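You operate a simulated robot arm through the tools that you are given. There is no shell and no other tool. Be economical: measure what you need, move in short steps, check, and stop when the job is done.

You are at the controls of a simulated robot arm. One attempt, no reset.

TASK
Swap the brown board in the blue pocket for the white board.
Fine: lock lever free first, brown board in the TRIED holder, lever locked at the end.
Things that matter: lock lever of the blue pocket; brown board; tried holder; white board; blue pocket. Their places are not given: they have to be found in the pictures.

The check looks at the end state, three seconds after you hand in, the way a careful person would. Anything else that was tipped, shoved, dropped, spilled or broken makes it a failure.

THE ROBOT
A 6-joint arm with a two-finger parallel gripper, fixed in place. Base frame: the origin is at the foot of the arm, x ahead of it, y to its left, z up; the work surface is at about z = 76.6. Units: cm, rad, N and s.
With the tool pointing down near the work surface it reaches from about 30 to 74 cm from the base axis. Its first joint turns from -1.152 to 1.152 rad. Payload 2.45 kg.
The TCP is the grasp point between the finger pads, 2.4 cm short of the fingertips. In the tool frame z runs along the fingers and y along their closing line. Largest opening 6.8 cm; finger width 1.7, thickness 1; the body of the gripper, 4 by 7 cm, starts 4.1 cm behind the TCP.
Orientation is that of the tool frame in the base frame, as a unit quaternion [x, y, z, w]. With the fingers straight down and closing along the base's y, the tool's x points along the base's -x, its y along +y and its z along -z.

THE INTERFACE
- The arm moves only by the tool nudge_tool. Its argument "targets" is a list of rows, each an object of numbers (a shift or turn left out is 0, a gripper value left out holds the last): "tx", "ty", "tz": the shift along the base's x, y, z in m; "wx", "wy", "wz": the turn, a rotation vector about the base's x, y, z in rad; "jaw": the finger opening in m, from 0 to 0.068. In form: [{"tx": .., "ty": .., "tz": .., "wx": .., "wy": .., "wz": .., "jaw": ..}, ...]. A call has 1 to 12 rows; each row shifts and turns the commanded pose from where the row before left it. A row lasts 0.2 s, in which the tool goes at most 5 cm and 0.15 rad; a call with a longer step from one row to the next is refused whole, and so is a gripper value outside its range. Where a pose cannot be reached the arm comes as near as it can. A force on the tool above 90 N (or 10 N above the force at the start of the call, whichever is more), or a blocked arm, ends the call early, and 0.2 s more pass. The fingers move at their own pace (about 10.8 cm/s each) and stop on an object; they squeeze with about 38 N. The grip force told is the motor's: it shows also when the fingers shut on nothing. Time passes only in rows, and 0.2 s behind the last, so rows that do not move let the fingers close. The reply holds the time, the measured pose of the TCP, the force on the tool along the base axes, the opening and the grip force, in the units named above and with some noise.
- Cameras (640 x 400 px; columns grow to the right, rows downward): "scene" is fixed at [16.81, 43.25, 143.99]; the picture's right is [-0.65, -0.76, 0.00], its down [-0.60, 0.50, -0.62] and it looks along [0.48, -0.40, -0.78] (base axes); focal length 346 px, centre (320, 200). "wrist" rides on the gripper at [-3.2, 0, -3.9] in the tool frame; the picture's right is [0.00, -1.00, 0.00], its down [0.97, 0.00, -0.24] and it looks along [0.24, 0.00, 0.97] (tool axes); focal length 218 px, centre (320, 200).
- grab_frame(camera): a new picture of that camera. It takes no simulated time.
- pixel_to_xyz(camera, pixels): for up to 12 pixels [column, row] of the newest picture of that camera ("zoom" is the newest enlarged one), the place [x, y, z] in the base frame of the surface seen there, good to about 0.2 cm. It takes no simulated time.
- close_up(camera, box): a new picture of the part [left, top, right, bottom] of that camera's present view, enlarged. It takes no simulated time.
- hand_in(): hands the job in; it is judged then, once.

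Keep the steps short. Do not move on a guess: measure, check each grasp and each placing, and mend mistakes. In all there are 80 turns and 34 pictures (those below and enlarged ones count). Leave the gripper open and the arm clear of the work at the hand-in unless told otherwise, and finish with a single line.

The tools are called after "Request:" as name(argument=value, ...) on one line, values as JSON. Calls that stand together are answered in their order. nudge_tool: Moves the arm, as the interface text tells. Its arguments: {"type":"object","properties":{"targets":{"type":"array"}},"required":["targets"]} The other tools are called the same way: grab_frame (camera) takes a picture; pixel_to_xyz (camera, pixels) gives the place of the surface under pixels of a picture; close_up (camera, box) takes an enlarged picture of a part of a camera's view; hand_in () hands the job in.

At the start:

```text
t: 0.0
position: [44.27, 16.7, 112.25]
tcp_rot: [0.0, 1.0, -0.001, 0.0]
force: [0.0, -0.1, 0.2]
grip_width: 6.81
gripper_force: 0.1
```

scene: 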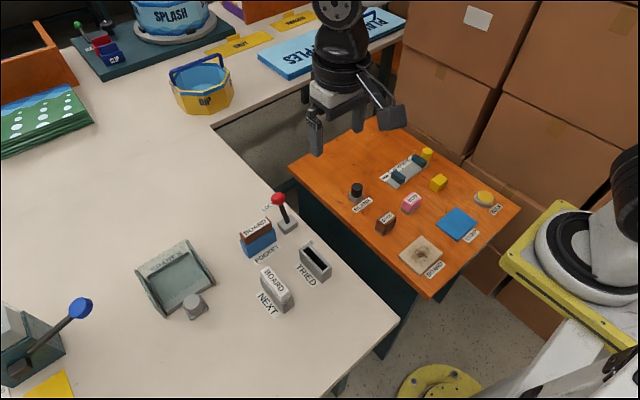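
wrist: 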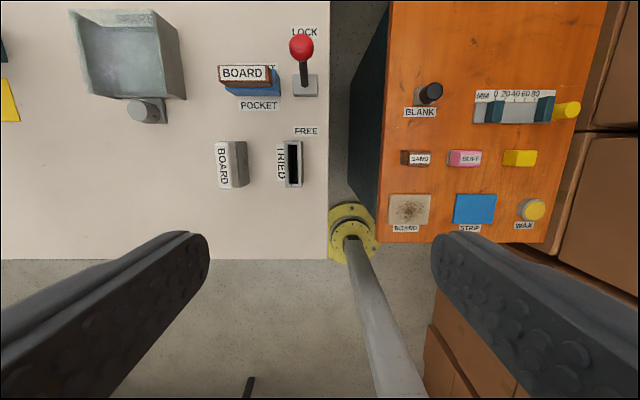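

I see the blue pocket with the brown board near scene (257,235), the lever at (283,210), the TRIED holder at (315,262) and the white board at (276,290). I'll enlarge both views.

Request:
close_up(camera="scene", box=[220, 180, 348, 320])

Request:
close_up(camera="wrist", box=[200, 20, 340, 200])

```text
2.86 times, centred on (284, 250) of scene
```

zoom: 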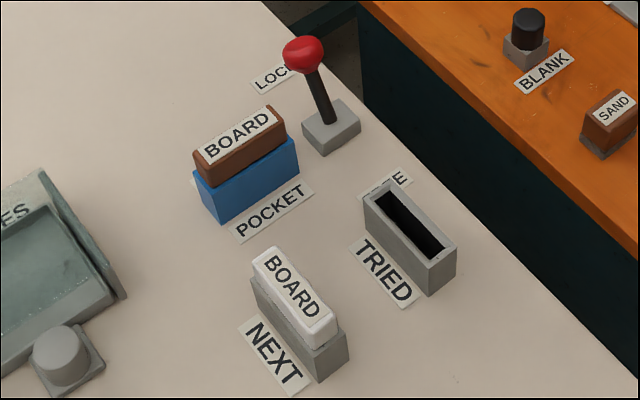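

```text
2.22 times, centred on (270, 110) of wrist
```

zoom: 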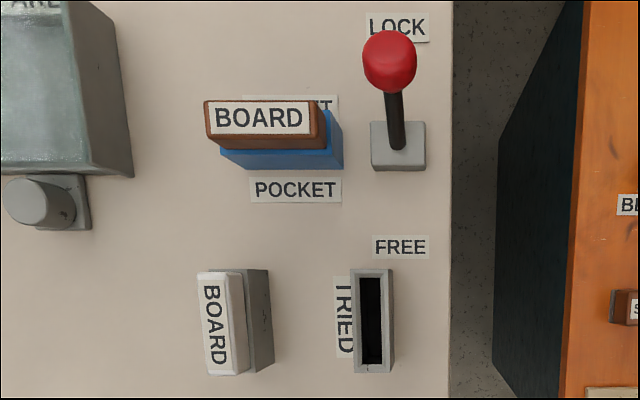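

Lever leans toward +x (LOCK); FREE is toward the base. I measure points on this enlarged wrist view.

Request:
pixel_to_xyz(camera="zoom", pixels=[[390, 60], [393, 110], [398, 145], [376, 165], [421, 165], [209, 105], [308, 105], [212, 132], [310, 131], [228, 153], [335, 153], [400, 247]])

Request:
pixel_to_xyz(camera="zoom", pixels=[[202, 280], [240, 278], [214, 369], [242, 368], [356, 273], [389, 273], [357, 369], [391, 369], [371, 320], [372, 280], [262, 320], [150, 240]])

```text
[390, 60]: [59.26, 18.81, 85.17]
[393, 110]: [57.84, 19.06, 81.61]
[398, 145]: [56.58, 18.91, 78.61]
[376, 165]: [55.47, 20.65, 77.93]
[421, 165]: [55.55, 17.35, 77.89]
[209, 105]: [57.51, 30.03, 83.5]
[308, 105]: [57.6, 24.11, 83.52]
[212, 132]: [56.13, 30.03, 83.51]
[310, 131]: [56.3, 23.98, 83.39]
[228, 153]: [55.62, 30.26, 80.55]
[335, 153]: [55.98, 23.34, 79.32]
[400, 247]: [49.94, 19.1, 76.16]
```

```text
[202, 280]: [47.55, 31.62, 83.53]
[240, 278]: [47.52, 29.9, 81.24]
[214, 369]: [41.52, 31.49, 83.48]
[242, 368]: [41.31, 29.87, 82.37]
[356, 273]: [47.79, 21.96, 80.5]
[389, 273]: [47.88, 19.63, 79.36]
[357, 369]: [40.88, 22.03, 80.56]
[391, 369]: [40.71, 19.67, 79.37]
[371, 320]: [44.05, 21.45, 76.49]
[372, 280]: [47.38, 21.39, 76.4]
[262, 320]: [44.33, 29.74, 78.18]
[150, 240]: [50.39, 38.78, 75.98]
```

Measured: lever ball about (59.5, 18.9, 84), brown board top (56.9, 27.0, 83.5), white board (44.5, ~30.7, 83.5), TRIED slot (44.3, ~20.9). I move above the lever area for a closer look.

Request:
nudge_tool(targets=[{"tx": 0.025, "ty": 0.008, "tz": -0.035, "jaw": 0.05}, {"tx": 0.025, "ty": 0.008, "tz": -0.035}, {"tx": 0.025, "ty": 0.007, "tz": -0.035}, {"tx": 0.025, "ty": 0.0, "tz": -0.035}, {}])

Request:
grab_frame(camera="wrist")

```text
t: 1.2
position: [54.31, 18.87, 98.34]
tcp_rot: [0.001, 1.0, 0.0, 0.001]
force: [0.1, -0.1, 0.0]
grip_width: 5.04
gripper_force: 0.1
```

```text
29 pictures are left
```

wrist: 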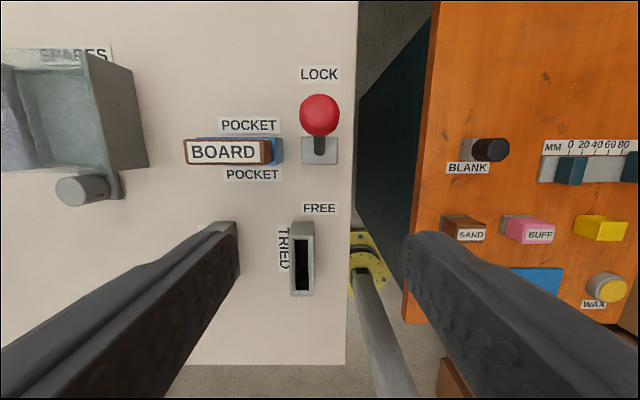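

Request:
pixel_to_xyz(camera="wrist", pixels=[[319, 110], [301, 115], [338, 115], [319, 97], [319, 131], [319, 150], [320, 74], [320, 208], [186, 152], [270, 152], [228, 142], [228, 162]])

Request:
pixel_to_xyz(camera="wrist", pixels=[[303, 222], [303, 295], [292, 260], [314, 260], [303, 240], [296, 260], [309, 260], [303, 139], [337, 139], [303, 162], [336, 162], [277, 152]])

```text
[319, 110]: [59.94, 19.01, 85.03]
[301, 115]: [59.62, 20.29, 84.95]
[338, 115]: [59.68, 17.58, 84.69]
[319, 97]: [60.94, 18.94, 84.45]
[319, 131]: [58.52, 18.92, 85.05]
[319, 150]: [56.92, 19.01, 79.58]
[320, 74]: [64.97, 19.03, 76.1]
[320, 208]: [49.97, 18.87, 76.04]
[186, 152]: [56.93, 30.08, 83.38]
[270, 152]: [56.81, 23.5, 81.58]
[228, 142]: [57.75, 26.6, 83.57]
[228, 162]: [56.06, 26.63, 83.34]
```

```text
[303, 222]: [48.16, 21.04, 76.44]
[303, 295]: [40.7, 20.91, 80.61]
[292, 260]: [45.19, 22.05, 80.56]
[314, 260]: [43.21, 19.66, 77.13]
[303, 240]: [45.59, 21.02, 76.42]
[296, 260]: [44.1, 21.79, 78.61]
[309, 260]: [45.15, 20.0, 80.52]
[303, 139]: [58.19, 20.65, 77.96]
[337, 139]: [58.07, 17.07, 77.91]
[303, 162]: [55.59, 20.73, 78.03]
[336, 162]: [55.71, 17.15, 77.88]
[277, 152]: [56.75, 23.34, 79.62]
```

Ball centre about (59.4, 18.95, 83.8), pivot x≈56.9. I go above it with jaws open, then descend around it.

Request:
nudge_tool(targets=[{"tx": 0.025, "tz": -0.01}, {"tx": 0.025, "tz": -0.01}, {"tz": -0.03}, {"tz": -0.03}, {"tz": -0.03}, {"tz": -0.03}, {}])

Request:
grab_frame(camera="wrist")

```text
t: 2.8
position: [59.34, 18.83, 84.37]
tcp_rot: [0.0, 1.0, 0.0, 0.0]
force: [0.4, 0.6, -0.7]
grip_width: 4.99
gripper_force: 0.1
```

```text
28 pictures are left
```

wrist: 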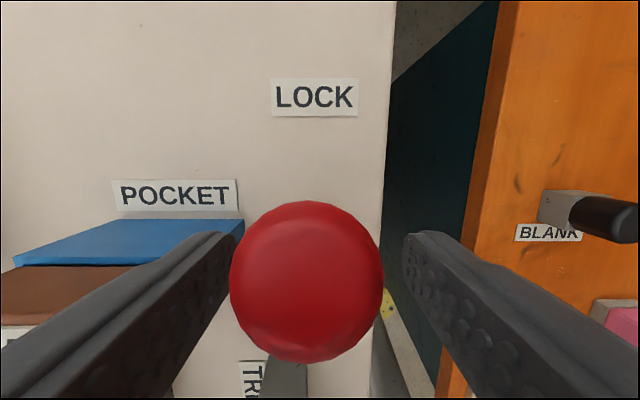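

Ball sits between the fingers, slightly to +y. I adjust, drop slightly, and close.

Request:
nudge_tool(targets=[{"ty": 0.0015, "tz": -0.005}, {"jaw": 0.026}, {"jaw": 0.02}, {}, {}])

```text
t: 4.0
position: [59.2, 18.93, 83.81]
tcp_rot: [0.0, 1.0, 0.0, 0.0]
force: [0.0, 8.8, -5.1]
grip_width: 3.07
gripper_force: 44.2
```

Gripped the ball (3.07 cm). Now I swing it along its arc to −x in small steps.

Request:
nudge_tool(targets=[{"tx": -0.006, "tz": 0.0018}, {"tx": -0.006, "tz": 0.0012}, {"tx": -0.006, "tz": 0.0007}, {"tx": -0.006, "tz": 0.0002}, {"tx": -0.006, "tz": -0.0003}, {"tx": -0.006, "tz": -0.0009}, {}])

```text
t: 5.6
position: [55.66, 19.19, 83.96]
tcp_rot: [0.001, 1.0, 0.0, -0.001]
force: [-0.6, -1.0, -0.5]
grip_width: 2.01
gripper_force: 0.0
```

Opening fell to 2.0, so the ball slipped out. Looking.

Request:
close_up(camera="scene", box=[220, 140, 360, 260])

Request:
grab_frame(camera="wrist")

```text
3.33 times, centred on (290, 200) of scene
```

zoom: 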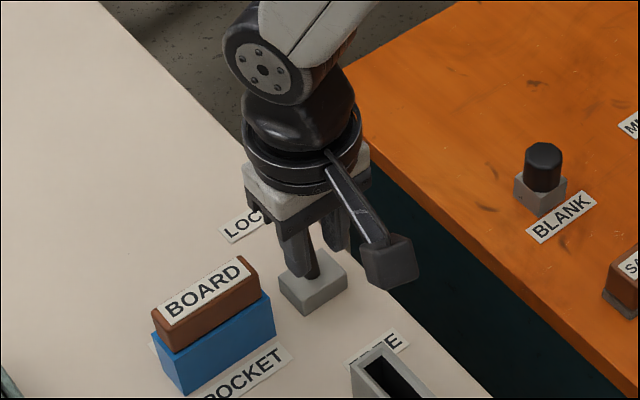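

```text
26 pictures are left
```

wrist: 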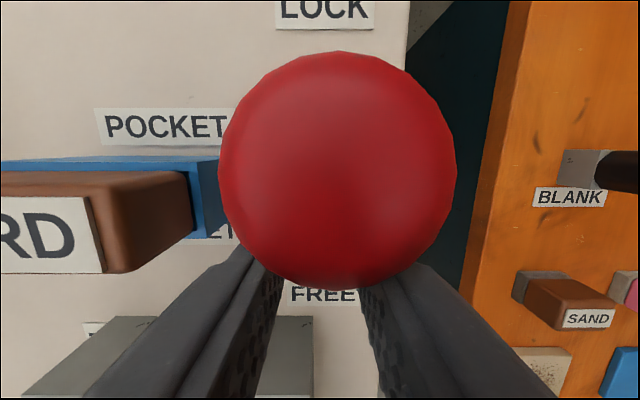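

Request:
pixel_to_xyz(camera="wrist", pixels=[[338, 60], [338, 120], [338, 170], [338, 230], [338, 275], [230, 170], [445, 170]])

```text
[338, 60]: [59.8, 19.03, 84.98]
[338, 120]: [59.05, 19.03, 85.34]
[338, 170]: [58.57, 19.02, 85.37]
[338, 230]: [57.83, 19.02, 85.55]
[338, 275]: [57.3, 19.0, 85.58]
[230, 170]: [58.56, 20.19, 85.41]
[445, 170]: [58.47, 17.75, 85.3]
```

Ball is now at about (58.6, 19, 84) – moved only part way. I'll push it instead with closed fingers from the +x side: back off, rise, go round, descend.

Request:
nudge_tool(targets=[{"tx": -0.006}, {"tz": 0.03, "jaw": 0.0}, {"tz": 0.035}, {"tx": 0.04, "ty": -0.002}, {"tx": 0.04}, {"tz": -0.03}, {"tz": -0.037}, {}])

```text
t: 7.4
position: [63.2, 18.62, 83.94]
tcp_rot: [0.0, 1.0, 0.0, -0.001]
force: [0.5, 0.1, -0.1]
grip_width: 0.0
gripper_force: 23.7
```

Now push in −x in short steps (correcting y by +0.35).

Request:
nudge_tool(targets=[{"tx": -0.01, "ty": 0.0035}, {"tx": -0.008}, {"tx": -0.008}, {"tx": -0.008}, {"tx": -0.008}, {"tx": -0.008}, {"tx": -0.007}, {}])

Request:
grab_frame(camera="wrist")

```text
t: 9.2
position: [57.44, 19.15, 83.82]
tcp_rot: [0.0, 1.0, 0.0, 0.0]
force: [0.7, -0.3, 0.4]
grip_width: 0.01
gripper_force: 23.5
```

```text
25 pictures are left
```

wrist: 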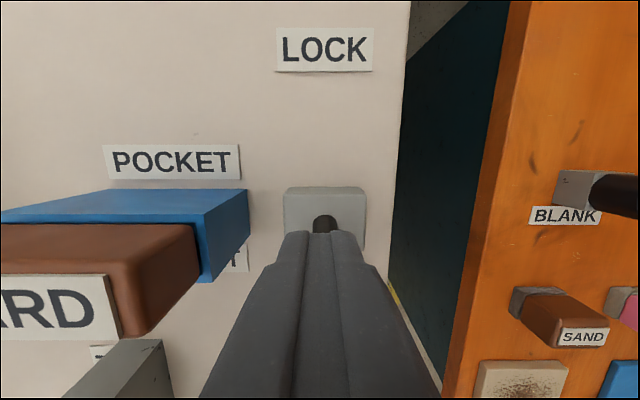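

The lever moved ahead of the fingers. I push a little further to feel the stop.

Request:
nudge_tool(targets=[{"tx": -0.004}, {"tx": -0.004}, {"tx": -0.003}, {}])

Request:
close_up(camera="scene", box=[220, 140, 360, 260])

```text
t: 10.2
position: [56.8, 19.17, 84.17]
tcp_rot: [0.0, 1.0, 0.002, 0.005]
force: [25.0, -5.3, 3.9]
grip_width: 0.02
gripper_force: 23.5
```

```text
3.33 times, centred on (290, 200) of scene
```

zoom: 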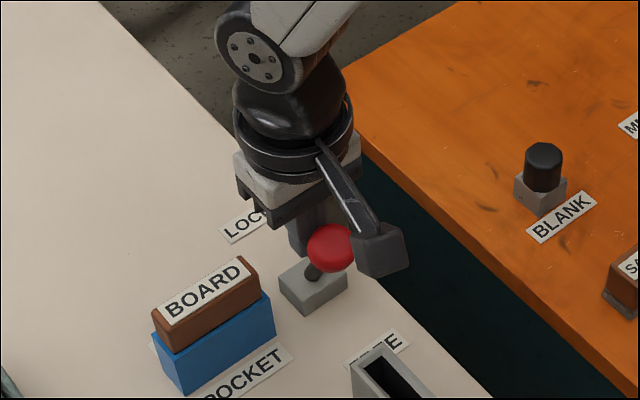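

Stop reached (25 N, ball on FREE side). I back off and rise.

Request:
nudge_tool(targets=[{"tx": 0.012}, {"tz": 0.04, "jaw": 0.04}, {"tz": 0.04}, {"tz": 0.03}, {}])

Request:
grab_frame(camera="wrist")

```text
t: 11.4
position: [57.58, 19.35, 94.65]
tcp_rot: [0.0, 1.0, 0.001, 0.0]
force: [0.2, -0.5, -1.2]
grip_width: 3.98
gripper_force: 0.0
```

```text
23 pictures are left
```

wrist: 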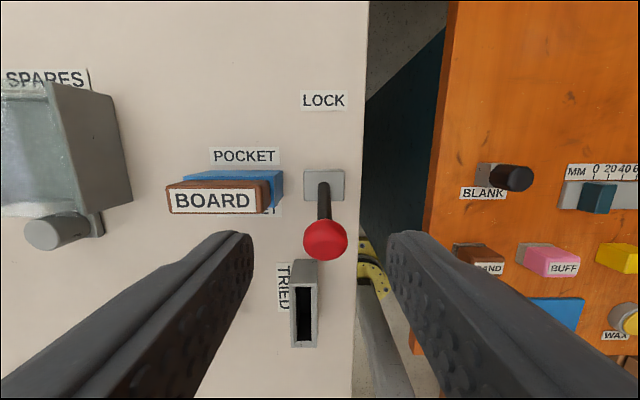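

Lever is in FREE. I measure the brown board and TRIED slot from here.

Request:
pixel_to_xyz(camera="wrist", pixels=[[172, 188], [254, 188], [172, 210], [254, 210], [213, 200], [293, 263], [318, 263], [293, 345], [316, 345], [294, 310], [316, 310], [276, 190]])

Request:
nudge_tool(targets=[{"wz": 0.1428, "ty": 0.007}, {"wz": 0.1428, "ty": 0.007}, {"wz": 0.1428, "ty": 0.007}, {"wz": 0.1428, "ty": 0.007}, {"wz": 0.1428, "ty": 0.007}, {"wz": 0.1428, "ty": 0.007}, {"wz": 0.1428, "ty": 0.007}, {"wz": 0.1428, "ty": 0.007}, {"wz": 0.1428, "ty": 0.007}, {"wz": 0.1428, "ty": 0.007}, {"wz": 0.1428, "ty": 0.007}, {"tx": -0.005}])

Request:
grab_frame(camera="wrist")

```text
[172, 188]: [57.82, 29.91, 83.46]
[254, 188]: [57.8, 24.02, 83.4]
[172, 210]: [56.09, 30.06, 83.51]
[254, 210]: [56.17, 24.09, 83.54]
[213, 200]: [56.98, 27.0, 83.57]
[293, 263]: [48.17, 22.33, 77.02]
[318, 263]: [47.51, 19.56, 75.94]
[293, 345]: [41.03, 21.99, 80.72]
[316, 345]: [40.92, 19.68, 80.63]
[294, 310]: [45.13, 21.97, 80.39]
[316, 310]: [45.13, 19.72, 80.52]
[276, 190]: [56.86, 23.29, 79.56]
```

```text
t: 14.0
position: [56.95, 27.02, 94.8]
tcp_rot: [0.708, -0.707, 0.0, 0.0]
force: [-0.6, -0.9, 0.4]
grip_width: 4.0
gripper_force: 0.0
```

```text
22 pictures are left
```

wrist: 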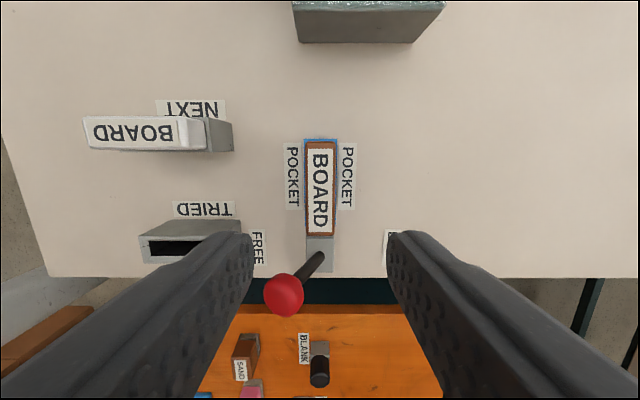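

Aligned over the brown board, (56.95, 27.0). Descend to TCP z≈83.3 so the fingertips stay just above the pocket rim (80.5), then close.

Request:
nudge_tool(targets=[{"tz": -0.035}, {"tz": -0.035}, {"tz": -0.025}, {"tz": -0.019}, {}, {"jaw": 0.022}, {"jaw": 0.01}, {}, {}])

Request:
close_up(camera="scene", box=[180, 140, 360, 270])

```text
t: 16.0
position: [57.08, 26.81, 83.33]
tcp_rot: [-0.707, 0.708, 0.0, -0.001]
force: [-11.4, 1.5, 2.4]
grip_width: 2.11
gripper_force: 38.1
```

```text
3.08 times, centred on (270, 205) of scene
```

zoom: 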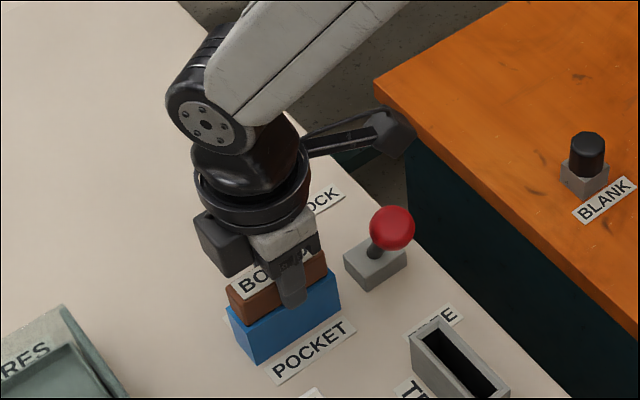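

Gripped (2.11 cm). Lift slowly straight up.

Request:
nudge_tool(targets=[{"tx": -0.001, "tz": 0.005}, {"tz": 0.015}, {"tz": 0.025}, {"tz": 0.03}, {"tz": 0.035}, {}])

Request:
close_up(camera="scene", box=[180, 100, 380, 300])

Request:
grab_frame(camera="wrist")

```text
t: 17.4
position: [56.81, 26.61, 94.47]
tcp_rot: [-0.707, 0.707, 0.0, 0.0]
force: [0.9, 0.1, -0.7]
grip_width: 2.12
gripper_force: 37.4
```

```text
2.00 times, centred on (280, 200) of scene
```

zoom: 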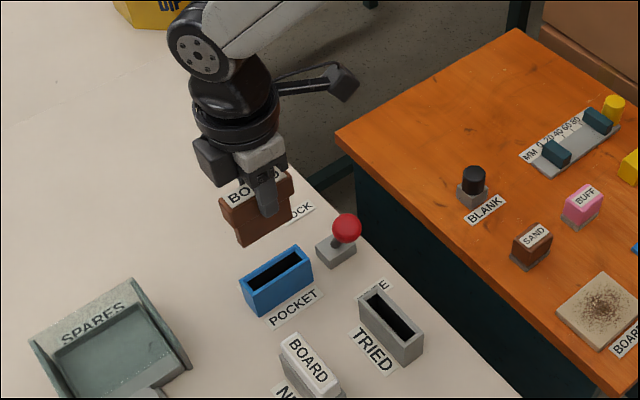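

```text
19 pictures are left
```

wrist: 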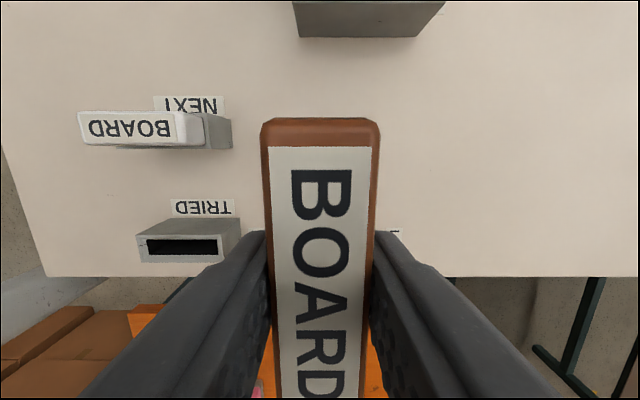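

The board is out. I take a closer look at its shape and its hold, and at the pocket and slot for measuring.

Request:
close_up(camera="scene", box=[270, 170, 340, 230])

Request:
pixel_to_xyz(camera="scene", pixels=[[245, 190]])

```text
6.67 times, centred on (305, 200) of scene
```

zoom: 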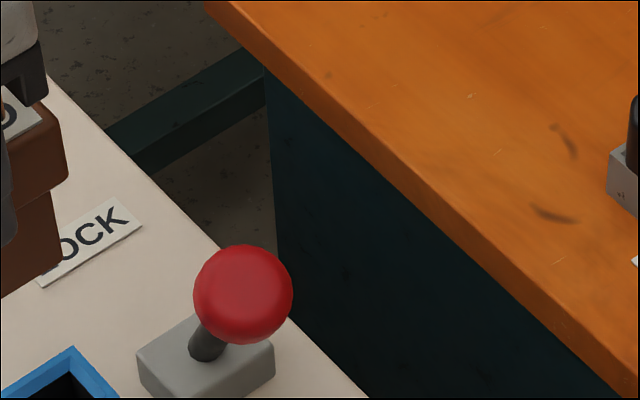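

```text
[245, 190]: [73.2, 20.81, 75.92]
```

Wrong crop; I zoom onto the board, pocket and slots properly.

Request:
close_up(camera="scene", box=[220, 170, 348, 290])

```text
3.33 times, centred on (284, 230) of scene
```

zoom: 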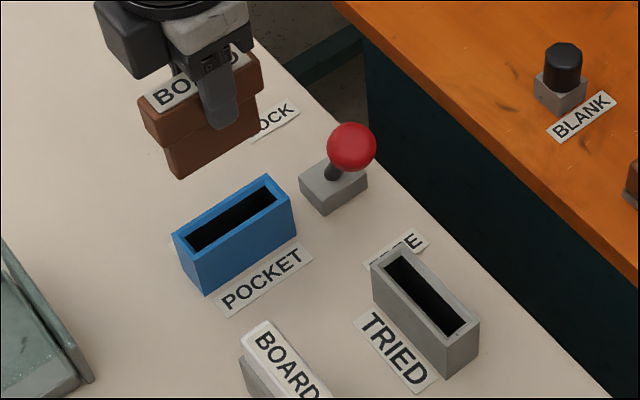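

Request:
pixel_to_xyz(camera="zoom", pixels=[[175, 236], [267, 176], [292, 205], [195, 252], [376, 271], [401, 247], [476, 319], [448, 344], [183, 175], [168, 130], [258, 125], [140, 98]])

Request:
pixel_to_xyz(camera="zoom", pixels=[[183, 241], [272, 190], [387, 258], [462, 331], [385, 268], [402, 254], [440, 331], [465, 316], [245, 64], [140, 116], [262, 85], [215, 150]])

```text
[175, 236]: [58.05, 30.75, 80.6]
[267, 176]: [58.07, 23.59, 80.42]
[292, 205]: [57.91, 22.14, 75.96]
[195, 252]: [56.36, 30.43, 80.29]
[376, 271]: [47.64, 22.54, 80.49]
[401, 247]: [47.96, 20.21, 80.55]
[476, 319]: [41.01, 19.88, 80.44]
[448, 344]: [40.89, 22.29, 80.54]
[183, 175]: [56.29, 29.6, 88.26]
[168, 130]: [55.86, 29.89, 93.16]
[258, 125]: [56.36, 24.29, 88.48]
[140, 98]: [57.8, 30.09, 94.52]
```

```text
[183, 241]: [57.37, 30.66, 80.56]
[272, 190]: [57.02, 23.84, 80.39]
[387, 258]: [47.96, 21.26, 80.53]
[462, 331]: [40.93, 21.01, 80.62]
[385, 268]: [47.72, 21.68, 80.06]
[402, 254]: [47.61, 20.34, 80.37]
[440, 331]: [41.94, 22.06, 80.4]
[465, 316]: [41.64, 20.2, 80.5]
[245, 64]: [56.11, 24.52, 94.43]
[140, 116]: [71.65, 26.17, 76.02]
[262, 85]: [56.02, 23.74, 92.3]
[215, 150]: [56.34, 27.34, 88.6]
```

Slots: TRIED centre ≈(44.4, 21.05), pocket centre ≈(57.0, 27.05). The board is T-shaped, bottom ~6.3 below the TCP. I turn −90° and carry it above TRIED.

Request:
nudge_tool(targets=[{"wz": -0.1428, "tx": -0.0115, "ty": -0.005}, {"wz": -0.1428, "tx": -0.0115, "ty": -0.005}, {"wz": -0.1428, "tx": -0.0115, "ty": -0.005}, {"wz": -0.1428, "tx": -0.0115, "ty": -0.005}, {"wz": -0.1428, "tx": -0.0115, "ty": -0.005}, {"wz": -0.1428, "tx": -0.0115, "ty": -0.005}, {"wz": -0.1428, "tx": -0.0115, "ty": -0.005}, {"wz": -0.1428, "tx": -0.0115, "ty": -0.005}, {"wz": -0.1428, "tx": -0.0115, "ty": -0.005}, {"wz": -0.1428, "tx": -0.0115, "ty": -0.005}, {"wz": -0.1428, "tx": -0.0115, "ty": -0.005}, {}])

Request:
close_up(camera="scene", box=[240, 150, 400, 310])

```text
t: 20.0
position: [44.16, 21.56, 94.43]
tcp_rot: [0.001, 1.0, 0.0, 0.0]
force: [0.6, 0.0, -0.5]
grip_width: 2.12
gripper_force: 37.7
```

```text
2.50 times, centred on (320, 230) of scene
```

zoom: 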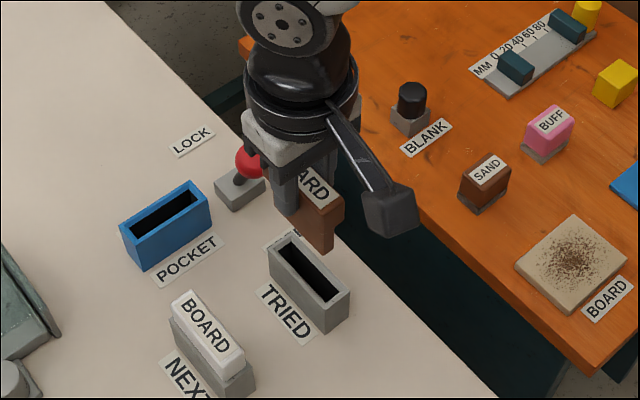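

Over the slot. I shift y by −0.4 and lower so the blade bottom is ~1.5 cm above the rim, then measure the board against the slot.

Request:
nudge_tool(targets=[{"ty": -0.004, "tz": -0.03}, {"tz": -0.02}, {"tz": -0.015}, {}, {}])

Request:
close_up(camera="scene", box=[270, 190, 370, 290])

```text
t: 21.2
position: [44.37, 20.87, 87.97]
tcp_rot: [0.0, 1.0, 0.0, 0.001]
force: [0.9, 0.6, -0.4]
grip_width: 2.1
gripper_force: 37.8
```

```text
4.00 times, centred on (320, 240) of scene
```

zoom: 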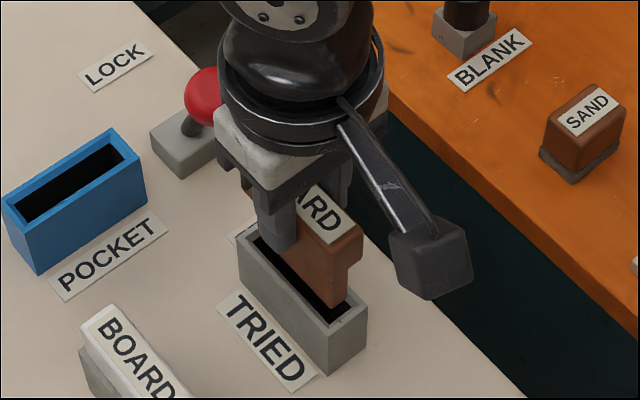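

Request:
pixel_to_xyz(camera="zoom", pixels=[[331, 298], [340, 290], [310, 280], [318, 290], [345, 270], [332, 322], [366, 303], [241, 240], [327, 255], [300, 315], [326, 312], [350, 303]])

```text
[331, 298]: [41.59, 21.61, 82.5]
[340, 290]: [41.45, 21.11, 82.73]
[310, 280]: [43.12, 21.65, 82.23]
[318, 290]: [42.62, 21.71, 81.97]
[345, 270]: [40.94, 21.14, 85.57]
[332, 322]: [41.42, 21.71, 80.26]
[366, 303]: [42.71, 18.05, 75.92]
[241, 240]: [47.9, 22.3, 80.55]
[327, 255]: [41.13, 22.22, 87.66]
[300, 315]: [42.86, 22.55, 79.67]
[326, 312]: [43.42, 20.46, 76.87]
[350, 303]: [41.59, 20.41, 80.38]
```

Blade end at x≈41.45, with slot inner end ≈41.5, so it needs about +0.33 in x. y looks near centred. I shift and re-measure.

Request:
nudge_tool(targets=[{"tx": 0.0033}, {}, {}])

Request:
close_up(camera="scene", box=[295, 220, 345, 290])

```text
t: 22.0
position: [44.61, 21.02, 88.02]
tcp_rot: [0.0, 1.0, 0.0, 0.0]
force: [0.0, -0.3, -0.5]
grip_width: 2.1
gripper_force: 37.7
```

```text
5.71 times, centred on (320, 255) of scene
```

zoom: 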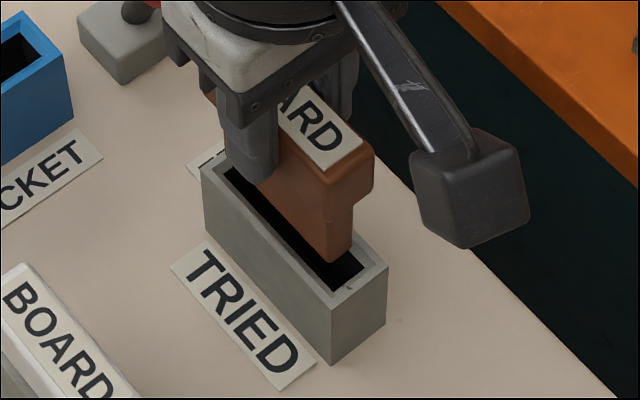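

The blade projects onto the slot with margins on every side; y is centred, x −0.1. Lower gently.

Request:
nudge_tool(targets=[{"tx": -0.001, "tz": -0.005}, {"tz": -0.005}, {"tz": -0.005}, {"tz": -0.004}, {"tz": -0.004}, {}])

```text
t: 23.4
position: [44.33, 20.98, 85.61]
tcp_rot: [0.0, 1.0, 0.0, 0.0]
force: [0.2, 0.4, -0.2]
grip_width: 2.1
gripper_force: 37.6
```

No contact; the blade is in the slot. Lower the rest, to TCP ≈83.4.

Request:
nudge_tool(targets=[{"tz": -0.006}, {"tz": -0.006}, {"tz": -0.005}, {"tz": -0.003}, {}])

Request:
close_up(camera="scene", box=[280, 210, 360, 290])

```text
t: 24.6
position: [44.47, 20.87, 83.6]
tcp_rot: [0.0, 1.0, 0.001, 0.0]
force: [0.3, 0.2, 0.0]
grip_width: 2.13
gripper_force: 38.4
```

```text
5.00 times, centred on (320, 250) of scene
```

zoom: 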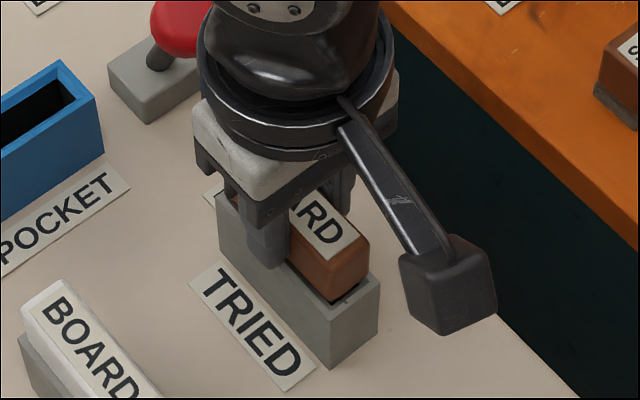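

Almost seated; lower 2–3 mm until contact, then open.

Request:
nudge_tool(targets=[{"tz": -0.002}, {"tz": -0.002}, {}])

```text
t: 25.4
position: [44.31, 21.0, 83.18]
tcp_rot: [0.0, 1.0, 0.001, 0.001]
force: [-2.6, -7.8, 31.9]
grip_width: 2.1
gripper_force: 38.0
```

Seated (32 N up). Ease up 1 mm, open, and rise.

Request:
nudge_tool(targets=[{"tz": 0.001}, {"jaw": 0.035}, {}, {"tz": 0.03}, {"tz": 0.04}, {"tz": 0.035}, {}])

Request:
grab_frame(camera="wrist")

```text
t: 27.0
position: [44.33, 21.18, 93.5]
tcp_rot: [0.0, 1.0, 0.0, 0.0]
force: [0.1, -0.2, -0.5]
grip_width: 3.49
gripper_force: 0.0
```

```text
12 pictures are left
```

wrist: 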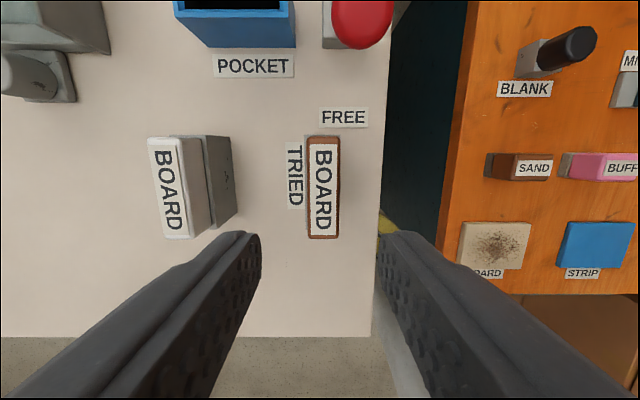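

Brown board is in TRIED. Measure both tops.

Request:
pixel_to_xyz(camera="wrist", pixels=[[323, 142], [323, 234], [323, 190], [312, 190], [335, 190], [165, 142], [175, 234], [152, 190], [187, 190], [170, 190], [192, 233], [205, 140]])

```text
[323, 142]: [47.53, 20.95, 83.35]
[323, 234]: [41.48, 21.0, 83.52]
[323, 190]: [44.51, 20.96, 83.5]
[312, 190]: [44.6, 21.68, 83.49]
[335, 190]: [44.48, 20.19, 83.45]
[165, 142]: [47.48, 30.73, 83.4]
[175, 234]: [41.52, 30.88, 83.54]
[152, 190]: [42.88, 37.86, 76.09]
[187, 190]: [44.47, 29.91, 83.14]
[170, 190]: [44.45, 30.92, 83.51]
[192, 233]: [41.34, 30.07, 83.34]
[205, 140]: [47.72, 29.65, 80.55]
```

White board centre ≈(44.5, 30.95), top 83.5. Move over, descend, and close.

Request:
nudge_tool(targets=[{"ty": 0.033, "jaw": 0.04}, {"ty": 0.033}, {"ty": 0.033, "tx": 0.001}, {}, {"tz": -0.03}, {"tz": -0.03}, {"tz": -0.025}, {"tz": -0.0165}, {}])

Request:
grab_frame(camera="wrist")

```text
t: 29.0
position: [44.73, 30.99, 83.56]
tcp_rot: [0.0, 1.0, 0.0, 0.001]
force: [-0.5, -0.8, -0.6]
grip_width: 3.99
gripper_force: 0.0
```

```text
11 pictures are left
```

wrist: 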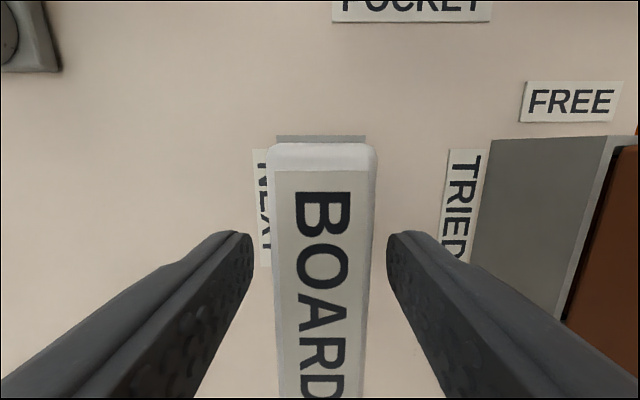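

Centred. Lower 1.5 mm and close.

Request:
nudge_tool(targets=[{"tz": -0.0015}, {"jaw": 0.022}, {"jaw": 0.01}, {}, {}])

```text
t: 30.2
position: [44.75, 30.94, 83.45]
tcp_rot: [0.001, 1.0, 0.0, 0.0]
force: [-0.4, 1.1, -0.4]
grip_width: 2.12
gripper_force: 37.3
```

Gripped (2.12). Lift straight up.

Request:
nudge_tool(targets=[{"tz": 0.005}, {"tz": 0.015}, {"tz": 0.025}, {"tz": 0.03}, {"tz": 0.035}, {}])

Request:
nudge_tool(targets=[{"wz": 0.1428, "tx": 0.011, "ty": -0.0035}, {"wz": 0.1428, "tx": 0.011, "ty": -0.0035}, {"wz": 0.1428, "tx": 0.011, "ty": -0.0035}, {"wz": 0.1428, "tx": 0.011, "ty": -0.0035}, {"wz": 0.1428, "tx": 0.011, "ty": -0.0035}, {"wz": 0.1428, "tx": 0.011, "ty": -0.0035}, {"wz": 0.1428, "tx": 0.011, "ty": -0.0035}, {"wz": 0.1428, "tx": 0.011, "ty": -0.0035}, {"wz": 0.1428, "tx": 0.011, "ty": -0.0035}, {"wz": 0.1428, "tx": 0.011, "ty": -0.0035}, {"wz": 0.1428, "tx": 0.011, "ty": -0.0035}, {}])

```text
t: 31.6
position: [44.5, 30.93, 94.47]
tcp_rot: [0.0, 1.0, 0.0, 0.0]
force: [-0.4, -0.2, -0.1]
grip_width: 2.12
gripper_force: 37.9
```

```text
t: 34.2
position: [56.88, 27.18, 94.49]
tcp_rot: [0.708, -0.706, 0.0, 0.001]
force: [-0.4, 0.2, -0.7]
grip_width: 2.12
gripper_force: 38.0
```

White board held over the pocket. Lower to just above the rim and check alignment.

Request:
nudge_tool(targets=[{"tz": -0.03}, {"tz": -0.02}, {"tz": -0.014}, {}, {}])

Request:
close_up(camera="scene", box=[225, 195, 295, 265])

```text
t: 35.4
position: [56.65, 27.08, 88.15]
tcp_rot: [0.707, -0.707, 0.0, 0.0]
force: [0.0, -0.2, -0.2]
grip_width: 2.09
gripper_force: 37.9
```

```text
5.71 times, centred on (260, 230) of scene
```

zoom: 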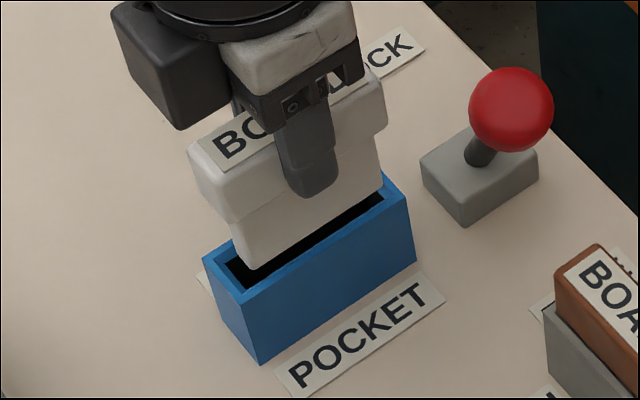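

Request:
pixel_to_xyz(camera="zoom", pixels=[[258, 258], [376, 183], [318, 222], [238, 245], [240, 300], [409, 210], [206, 260], [250, 290], [320, 252], [315, 249], [222, 262], [386, 178]])

```text
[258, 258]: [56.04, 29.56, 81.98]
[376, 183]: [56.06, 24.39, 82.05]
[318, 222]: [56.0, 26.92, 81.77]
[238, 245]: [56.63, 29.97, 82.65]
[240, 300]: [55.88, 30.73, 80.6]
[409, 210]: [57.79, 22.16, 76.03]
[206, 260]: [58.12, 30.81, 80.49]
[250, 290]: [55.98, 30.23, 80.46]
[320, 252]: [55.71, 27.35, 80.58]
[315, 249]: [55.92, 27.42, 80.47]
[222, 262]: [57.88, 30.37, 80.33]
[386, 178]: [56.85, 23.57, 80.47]
```

Blade front face is at x=56.03, so its centre is ≈56.63; the pocket centre is ≈56.95. Shift +0.3 in x and check.

Request:
nudge_tool(targets=[{"tx": 0.003, "ty": 0.0005}, {}, {}])

Request:
close_up(camera="scene", box=[225, 205, 285, 265])

```text
t: 36.2
position: [56.88, 27.03, 88.2]
tcp_rot: [-0.707, 0.707, 0.0, 0.0]
force: [0.4, 0.4, -0.7]
grip_width: 2.11
gripper_force: 37.9
```

```text
6.67 times, centred on (255, 235) of scene
```

zoom: 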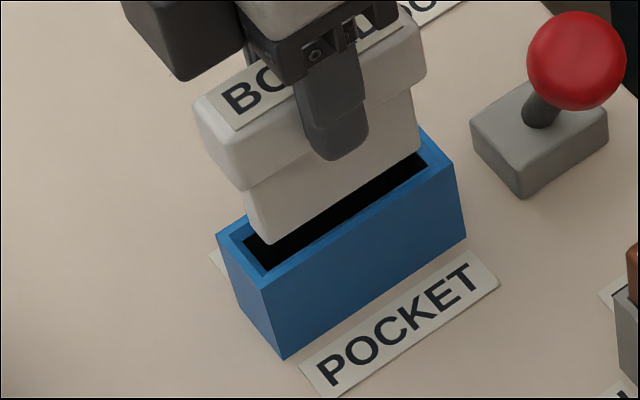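

Request:
pixel_to_xyz(camera="zoom", pixels=[[350, 185], [300, 215], [400, 155], [350, 223], [300, 256], [350, 228], [350, 219], [244, 234], [228, 252], [255, 285], [262, 276], [400, 192]])

```text
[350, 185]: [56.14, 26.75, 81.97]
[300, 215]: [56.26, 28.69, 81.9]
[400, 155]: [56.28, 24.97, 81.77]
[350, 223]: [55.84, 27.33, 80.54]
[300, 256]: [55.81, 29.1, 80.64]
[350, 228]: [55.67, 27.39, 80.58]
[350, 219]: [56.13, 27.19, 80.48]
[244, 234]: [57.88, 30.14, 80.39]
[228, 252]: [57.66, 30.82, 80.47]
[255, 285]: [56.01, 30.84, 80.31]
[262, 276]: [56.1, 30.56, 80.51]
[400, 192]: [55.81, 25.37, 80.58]
```

Inner front edge ≈56.15, blade face ≈56.25: shift another +0.15 to centre it, then lower gently.

Request:
nudge_tool(targets=[{"tx": 0.0015}, {"tz": -0.005}, {"tz": -0.005}, {"tz": -0.005}, {"tz": -0.004}, {"tz": -0.004}, {}])

```text
t: 37.8
position: [57.07, 27.05, 85.86]
tcp_rot: [-0.706, 0.708, 0.0, 0.001]
force: [0.8, 3.4, 0.8]
grip_width: 2.1
gripper_force: 38.0
```

In the slot with little force. Continue down slowly.

Request:
nudge_tool(targets=[{"tz": -0.005}, {"tz": -0.005}, {"tz": -0.005}, {"tz": -0.004}, {}])

```text
t: 39.0
position: [57.07, 26.96, 83.85]
tcp_rot: [-0.707, 0.707, 0.0, 0.001]
force: [-0.1, 11.5, 3.1]
grip_width: 2.09
gripper_force: 38.5
```

A side force of +y 11.5 N: ease 1 mm to +y and finish lowering.

Request:
nudge_tool(targets=[{"ty": 0.001}, {"tz": -0.002}, {"tz": -0.002}, {"tz": -0.002}, {}])

```text
t: 40.2
position: [56.94, 27.08, 83.44]
tcp_rot: [-0.707, 0.707, 0.0, -0.001]
force: [-11.9, -7.8, 19.8]
grip_width: 2.09
gripper_force: 37.5
```

z matches the grasp height (83.45) and the floor pushes back 20 N: seated. Open and rise.

Request:
nudge_tool(targets=[{"tz": 0.001}, {"jaw": 0.035}, {}, {"tz": 0.03}, {"tz": 0.04}, {"tz": 0.035}, {}])

Request:
grab_frame(camera="wrist")

```text
t: 41.8
position: [57.21, 26.83, 94.0]
tcp_rot: [-0.707, 0.708, 0.0, 0.0]
force: [-0.4, -0.6, 0.1]
grip_width: 3.5
gripper_force: 0.1
```

```text
8 pictures are left
```

wrist: 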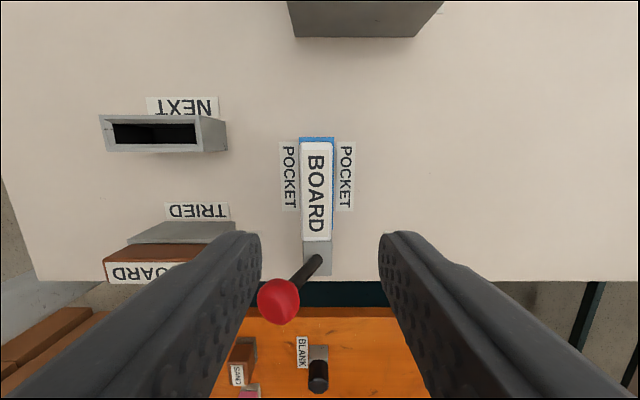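

Request:
pixel_to_xyz(camera="wrist", pixels=[[316, 146], [316, 235], [305, 190], [329, 190], [278, 300], [265, 300], [292, 290], [278, 315]])

```text
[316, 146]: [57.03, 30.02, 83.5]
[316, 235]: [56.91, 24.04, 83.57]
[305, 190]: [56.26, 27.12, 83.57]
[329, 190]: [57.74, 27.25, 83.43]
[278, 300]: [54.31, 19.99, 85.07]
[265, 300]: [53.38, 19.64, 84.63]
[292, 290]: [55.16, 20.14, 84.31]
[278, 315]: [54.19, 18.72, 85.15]
```

White board seated level (top 83.5, centred at 57.0, 27.1). Next: push the lever back to LOCK from the −x side. I first measure the hanging box on the gripper, so that it won't hit anything.

Request:
grab_frame(camera="scene")

```text
7 pictures are left
```

scene: 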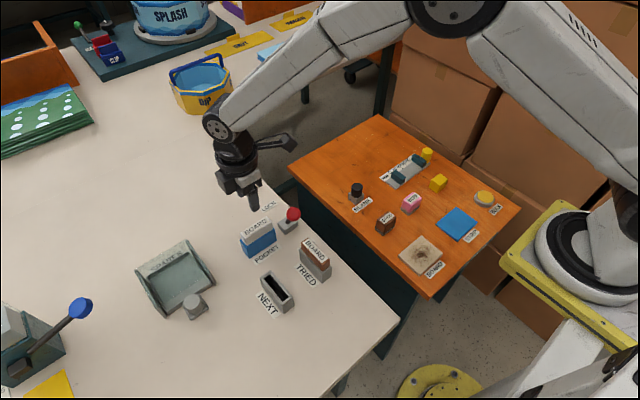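

Request:
pixel_to_xyz(camera="scene", pixels=[[291, 142], [286, 146], [292, 150], [270, 143], [224, 186], [222, 180], [255, 195], [230, 150]])

```text
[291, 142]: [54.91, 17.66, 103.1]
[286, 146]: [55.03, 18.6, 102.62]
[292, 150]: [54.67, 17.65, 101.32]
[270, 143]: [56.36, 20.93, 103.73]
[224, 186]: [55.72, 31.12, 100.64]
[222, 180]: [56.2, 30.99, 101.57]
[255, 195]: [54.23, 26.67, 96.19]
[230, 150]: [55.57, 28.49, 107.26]
```

The box is 7 cm above TCP level, so clear. I keep this orientation, close the fingers, and go to (50.8, 19.0), then down between the TRIED board (x<48) and the ball (x>52.7).

Request:
nudge_tool(targets=[{"tx": -0.021, "ty": -0.026, "jaw": 0.0}, {"tx": -0.021, "ty": -0.026}, {"tx": -0.021, "ty": -0.0265}, {}, {}])

Request:
grab_frame(camera="wrist")

```text
t: 43.0
position: [50.9, 19.23, 93.92]
tcp_rot: [-0.707, 0.707, 0.0, -0.001]
force: [0.3, -0.1, 0.2]
grip_width: 0.0
gripper_force: 23.6
```

```text
6 pictures are left
```

wrist: 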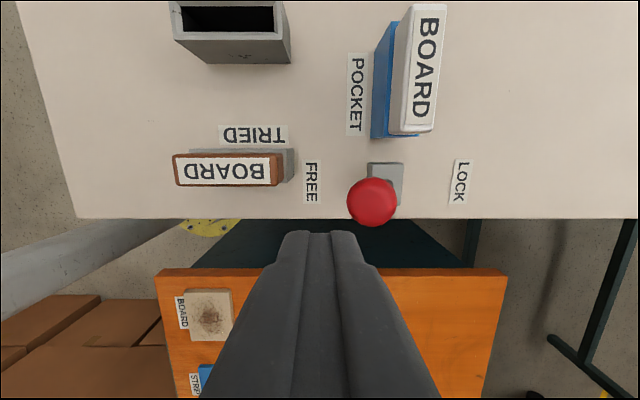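

Clear gap. Descend to z≈84.

Request:
nudge_tool(targets=[{"ty": -0.0015, "tz": -0.03}, {"tz": -0.03}, {"tz": -0.025}, {"tz": -0.014}, {}])

Request:
nudge_tool(targets=[{"tx": 0.008}, {"tx": 0.008}, {"tx": 0.008}, {"tx": 0.008}, {"tx": 0.008}, {"tx": 0.008}, {"tx": 0.007}, {}])

```text
t: 44.2
position: [50.79, 19.2, 84.2]
tcp_rot: [-0.707, 0.707, 0.0, 0.0]
force: [0.1, -0.6, 0.2]
grip_width: 0.0
gripper_force: 23.3
```

```text
t: 46.0
position: [56.38, 19.23, 84.01]
tcp_rot: [-0.707, 0.707, -0.001, 0.0]
force: [0.6, 0.4, -0.3]
grip_width: 0.0
gripper_force: 23.6
```

Push on to feel the LOCK stop.

Request:
nudge_tool(targets=[{"tx": 0.004}, {"tx": 0.004}, {"tx": 0.003}, {}])

```text
t: 47.0
position: [57.16, 19.33, 83.97]
tcp_rot: [0.707, -0.707, -0.002, 0.003]
force: [-21.6, 3.6, 7.2]
grip_width: 0.0
gripper_force: 23.9
```

Stop reached (22 N at x 57.2). Back off and rise clear, opening the gripper.

Request:
nudge_tool(targets=[{"tx": -0.015}, {"tz": 0.04}, {"tz": 0.045}, {"tz": 0.045, "jaw": 0.06}, {"tx": -0.03, "tz": 0.035}, {"tx": -0.03, "tz": 0.03}, {}])

Request:
grab_frame(camera="wrist")

Request:
close_up(camera="scene", box=[220, 190, 348, 320])

```text
t: 48.6
position: [49.73, 19.1, 103.5]
tcp_rot: [-0.707, 0.707, -0.001, 0.0]
force: [0.0, 0.5, 0.4]
grip_width: 6.01
gripper_force: 0.0
```

```text
5 pictures are left
```

wrist: 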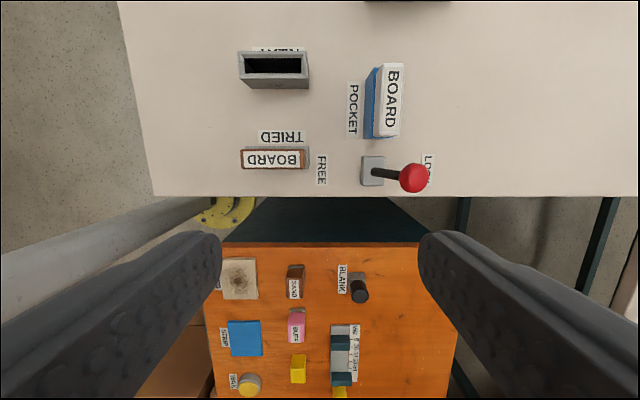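

```text
3.08 times, centred on (284, 255) of scene
```

zoom: 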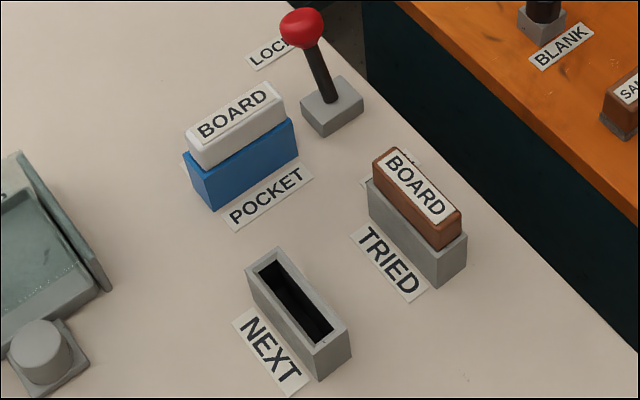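

All is in place; I compare the ball's place with the start (≈59.3–59.9).

Request:
pixel_to_xyz(camera="wrist", pixels=[[414, 178], [402, 178], [425, 178], [391, 100], [275, 158]])

```text
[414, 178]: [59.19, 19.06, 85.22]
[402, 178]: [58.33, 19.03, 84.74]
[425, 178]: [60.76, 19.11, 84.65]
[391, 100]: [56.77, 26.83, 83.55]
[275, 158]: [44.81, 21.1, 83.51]
```

Ball centre is about (59.5, 19.05), the same as the starting LOCK position. Both boards sit at z 83.5. The gripper is open and clear, so I hand in.

Request:
hand_in()

```text
The job is handed in.
```

Done: the white board is in the blue pocket, the brown board is in the TRIED holder, and the lever is back at LOCK.
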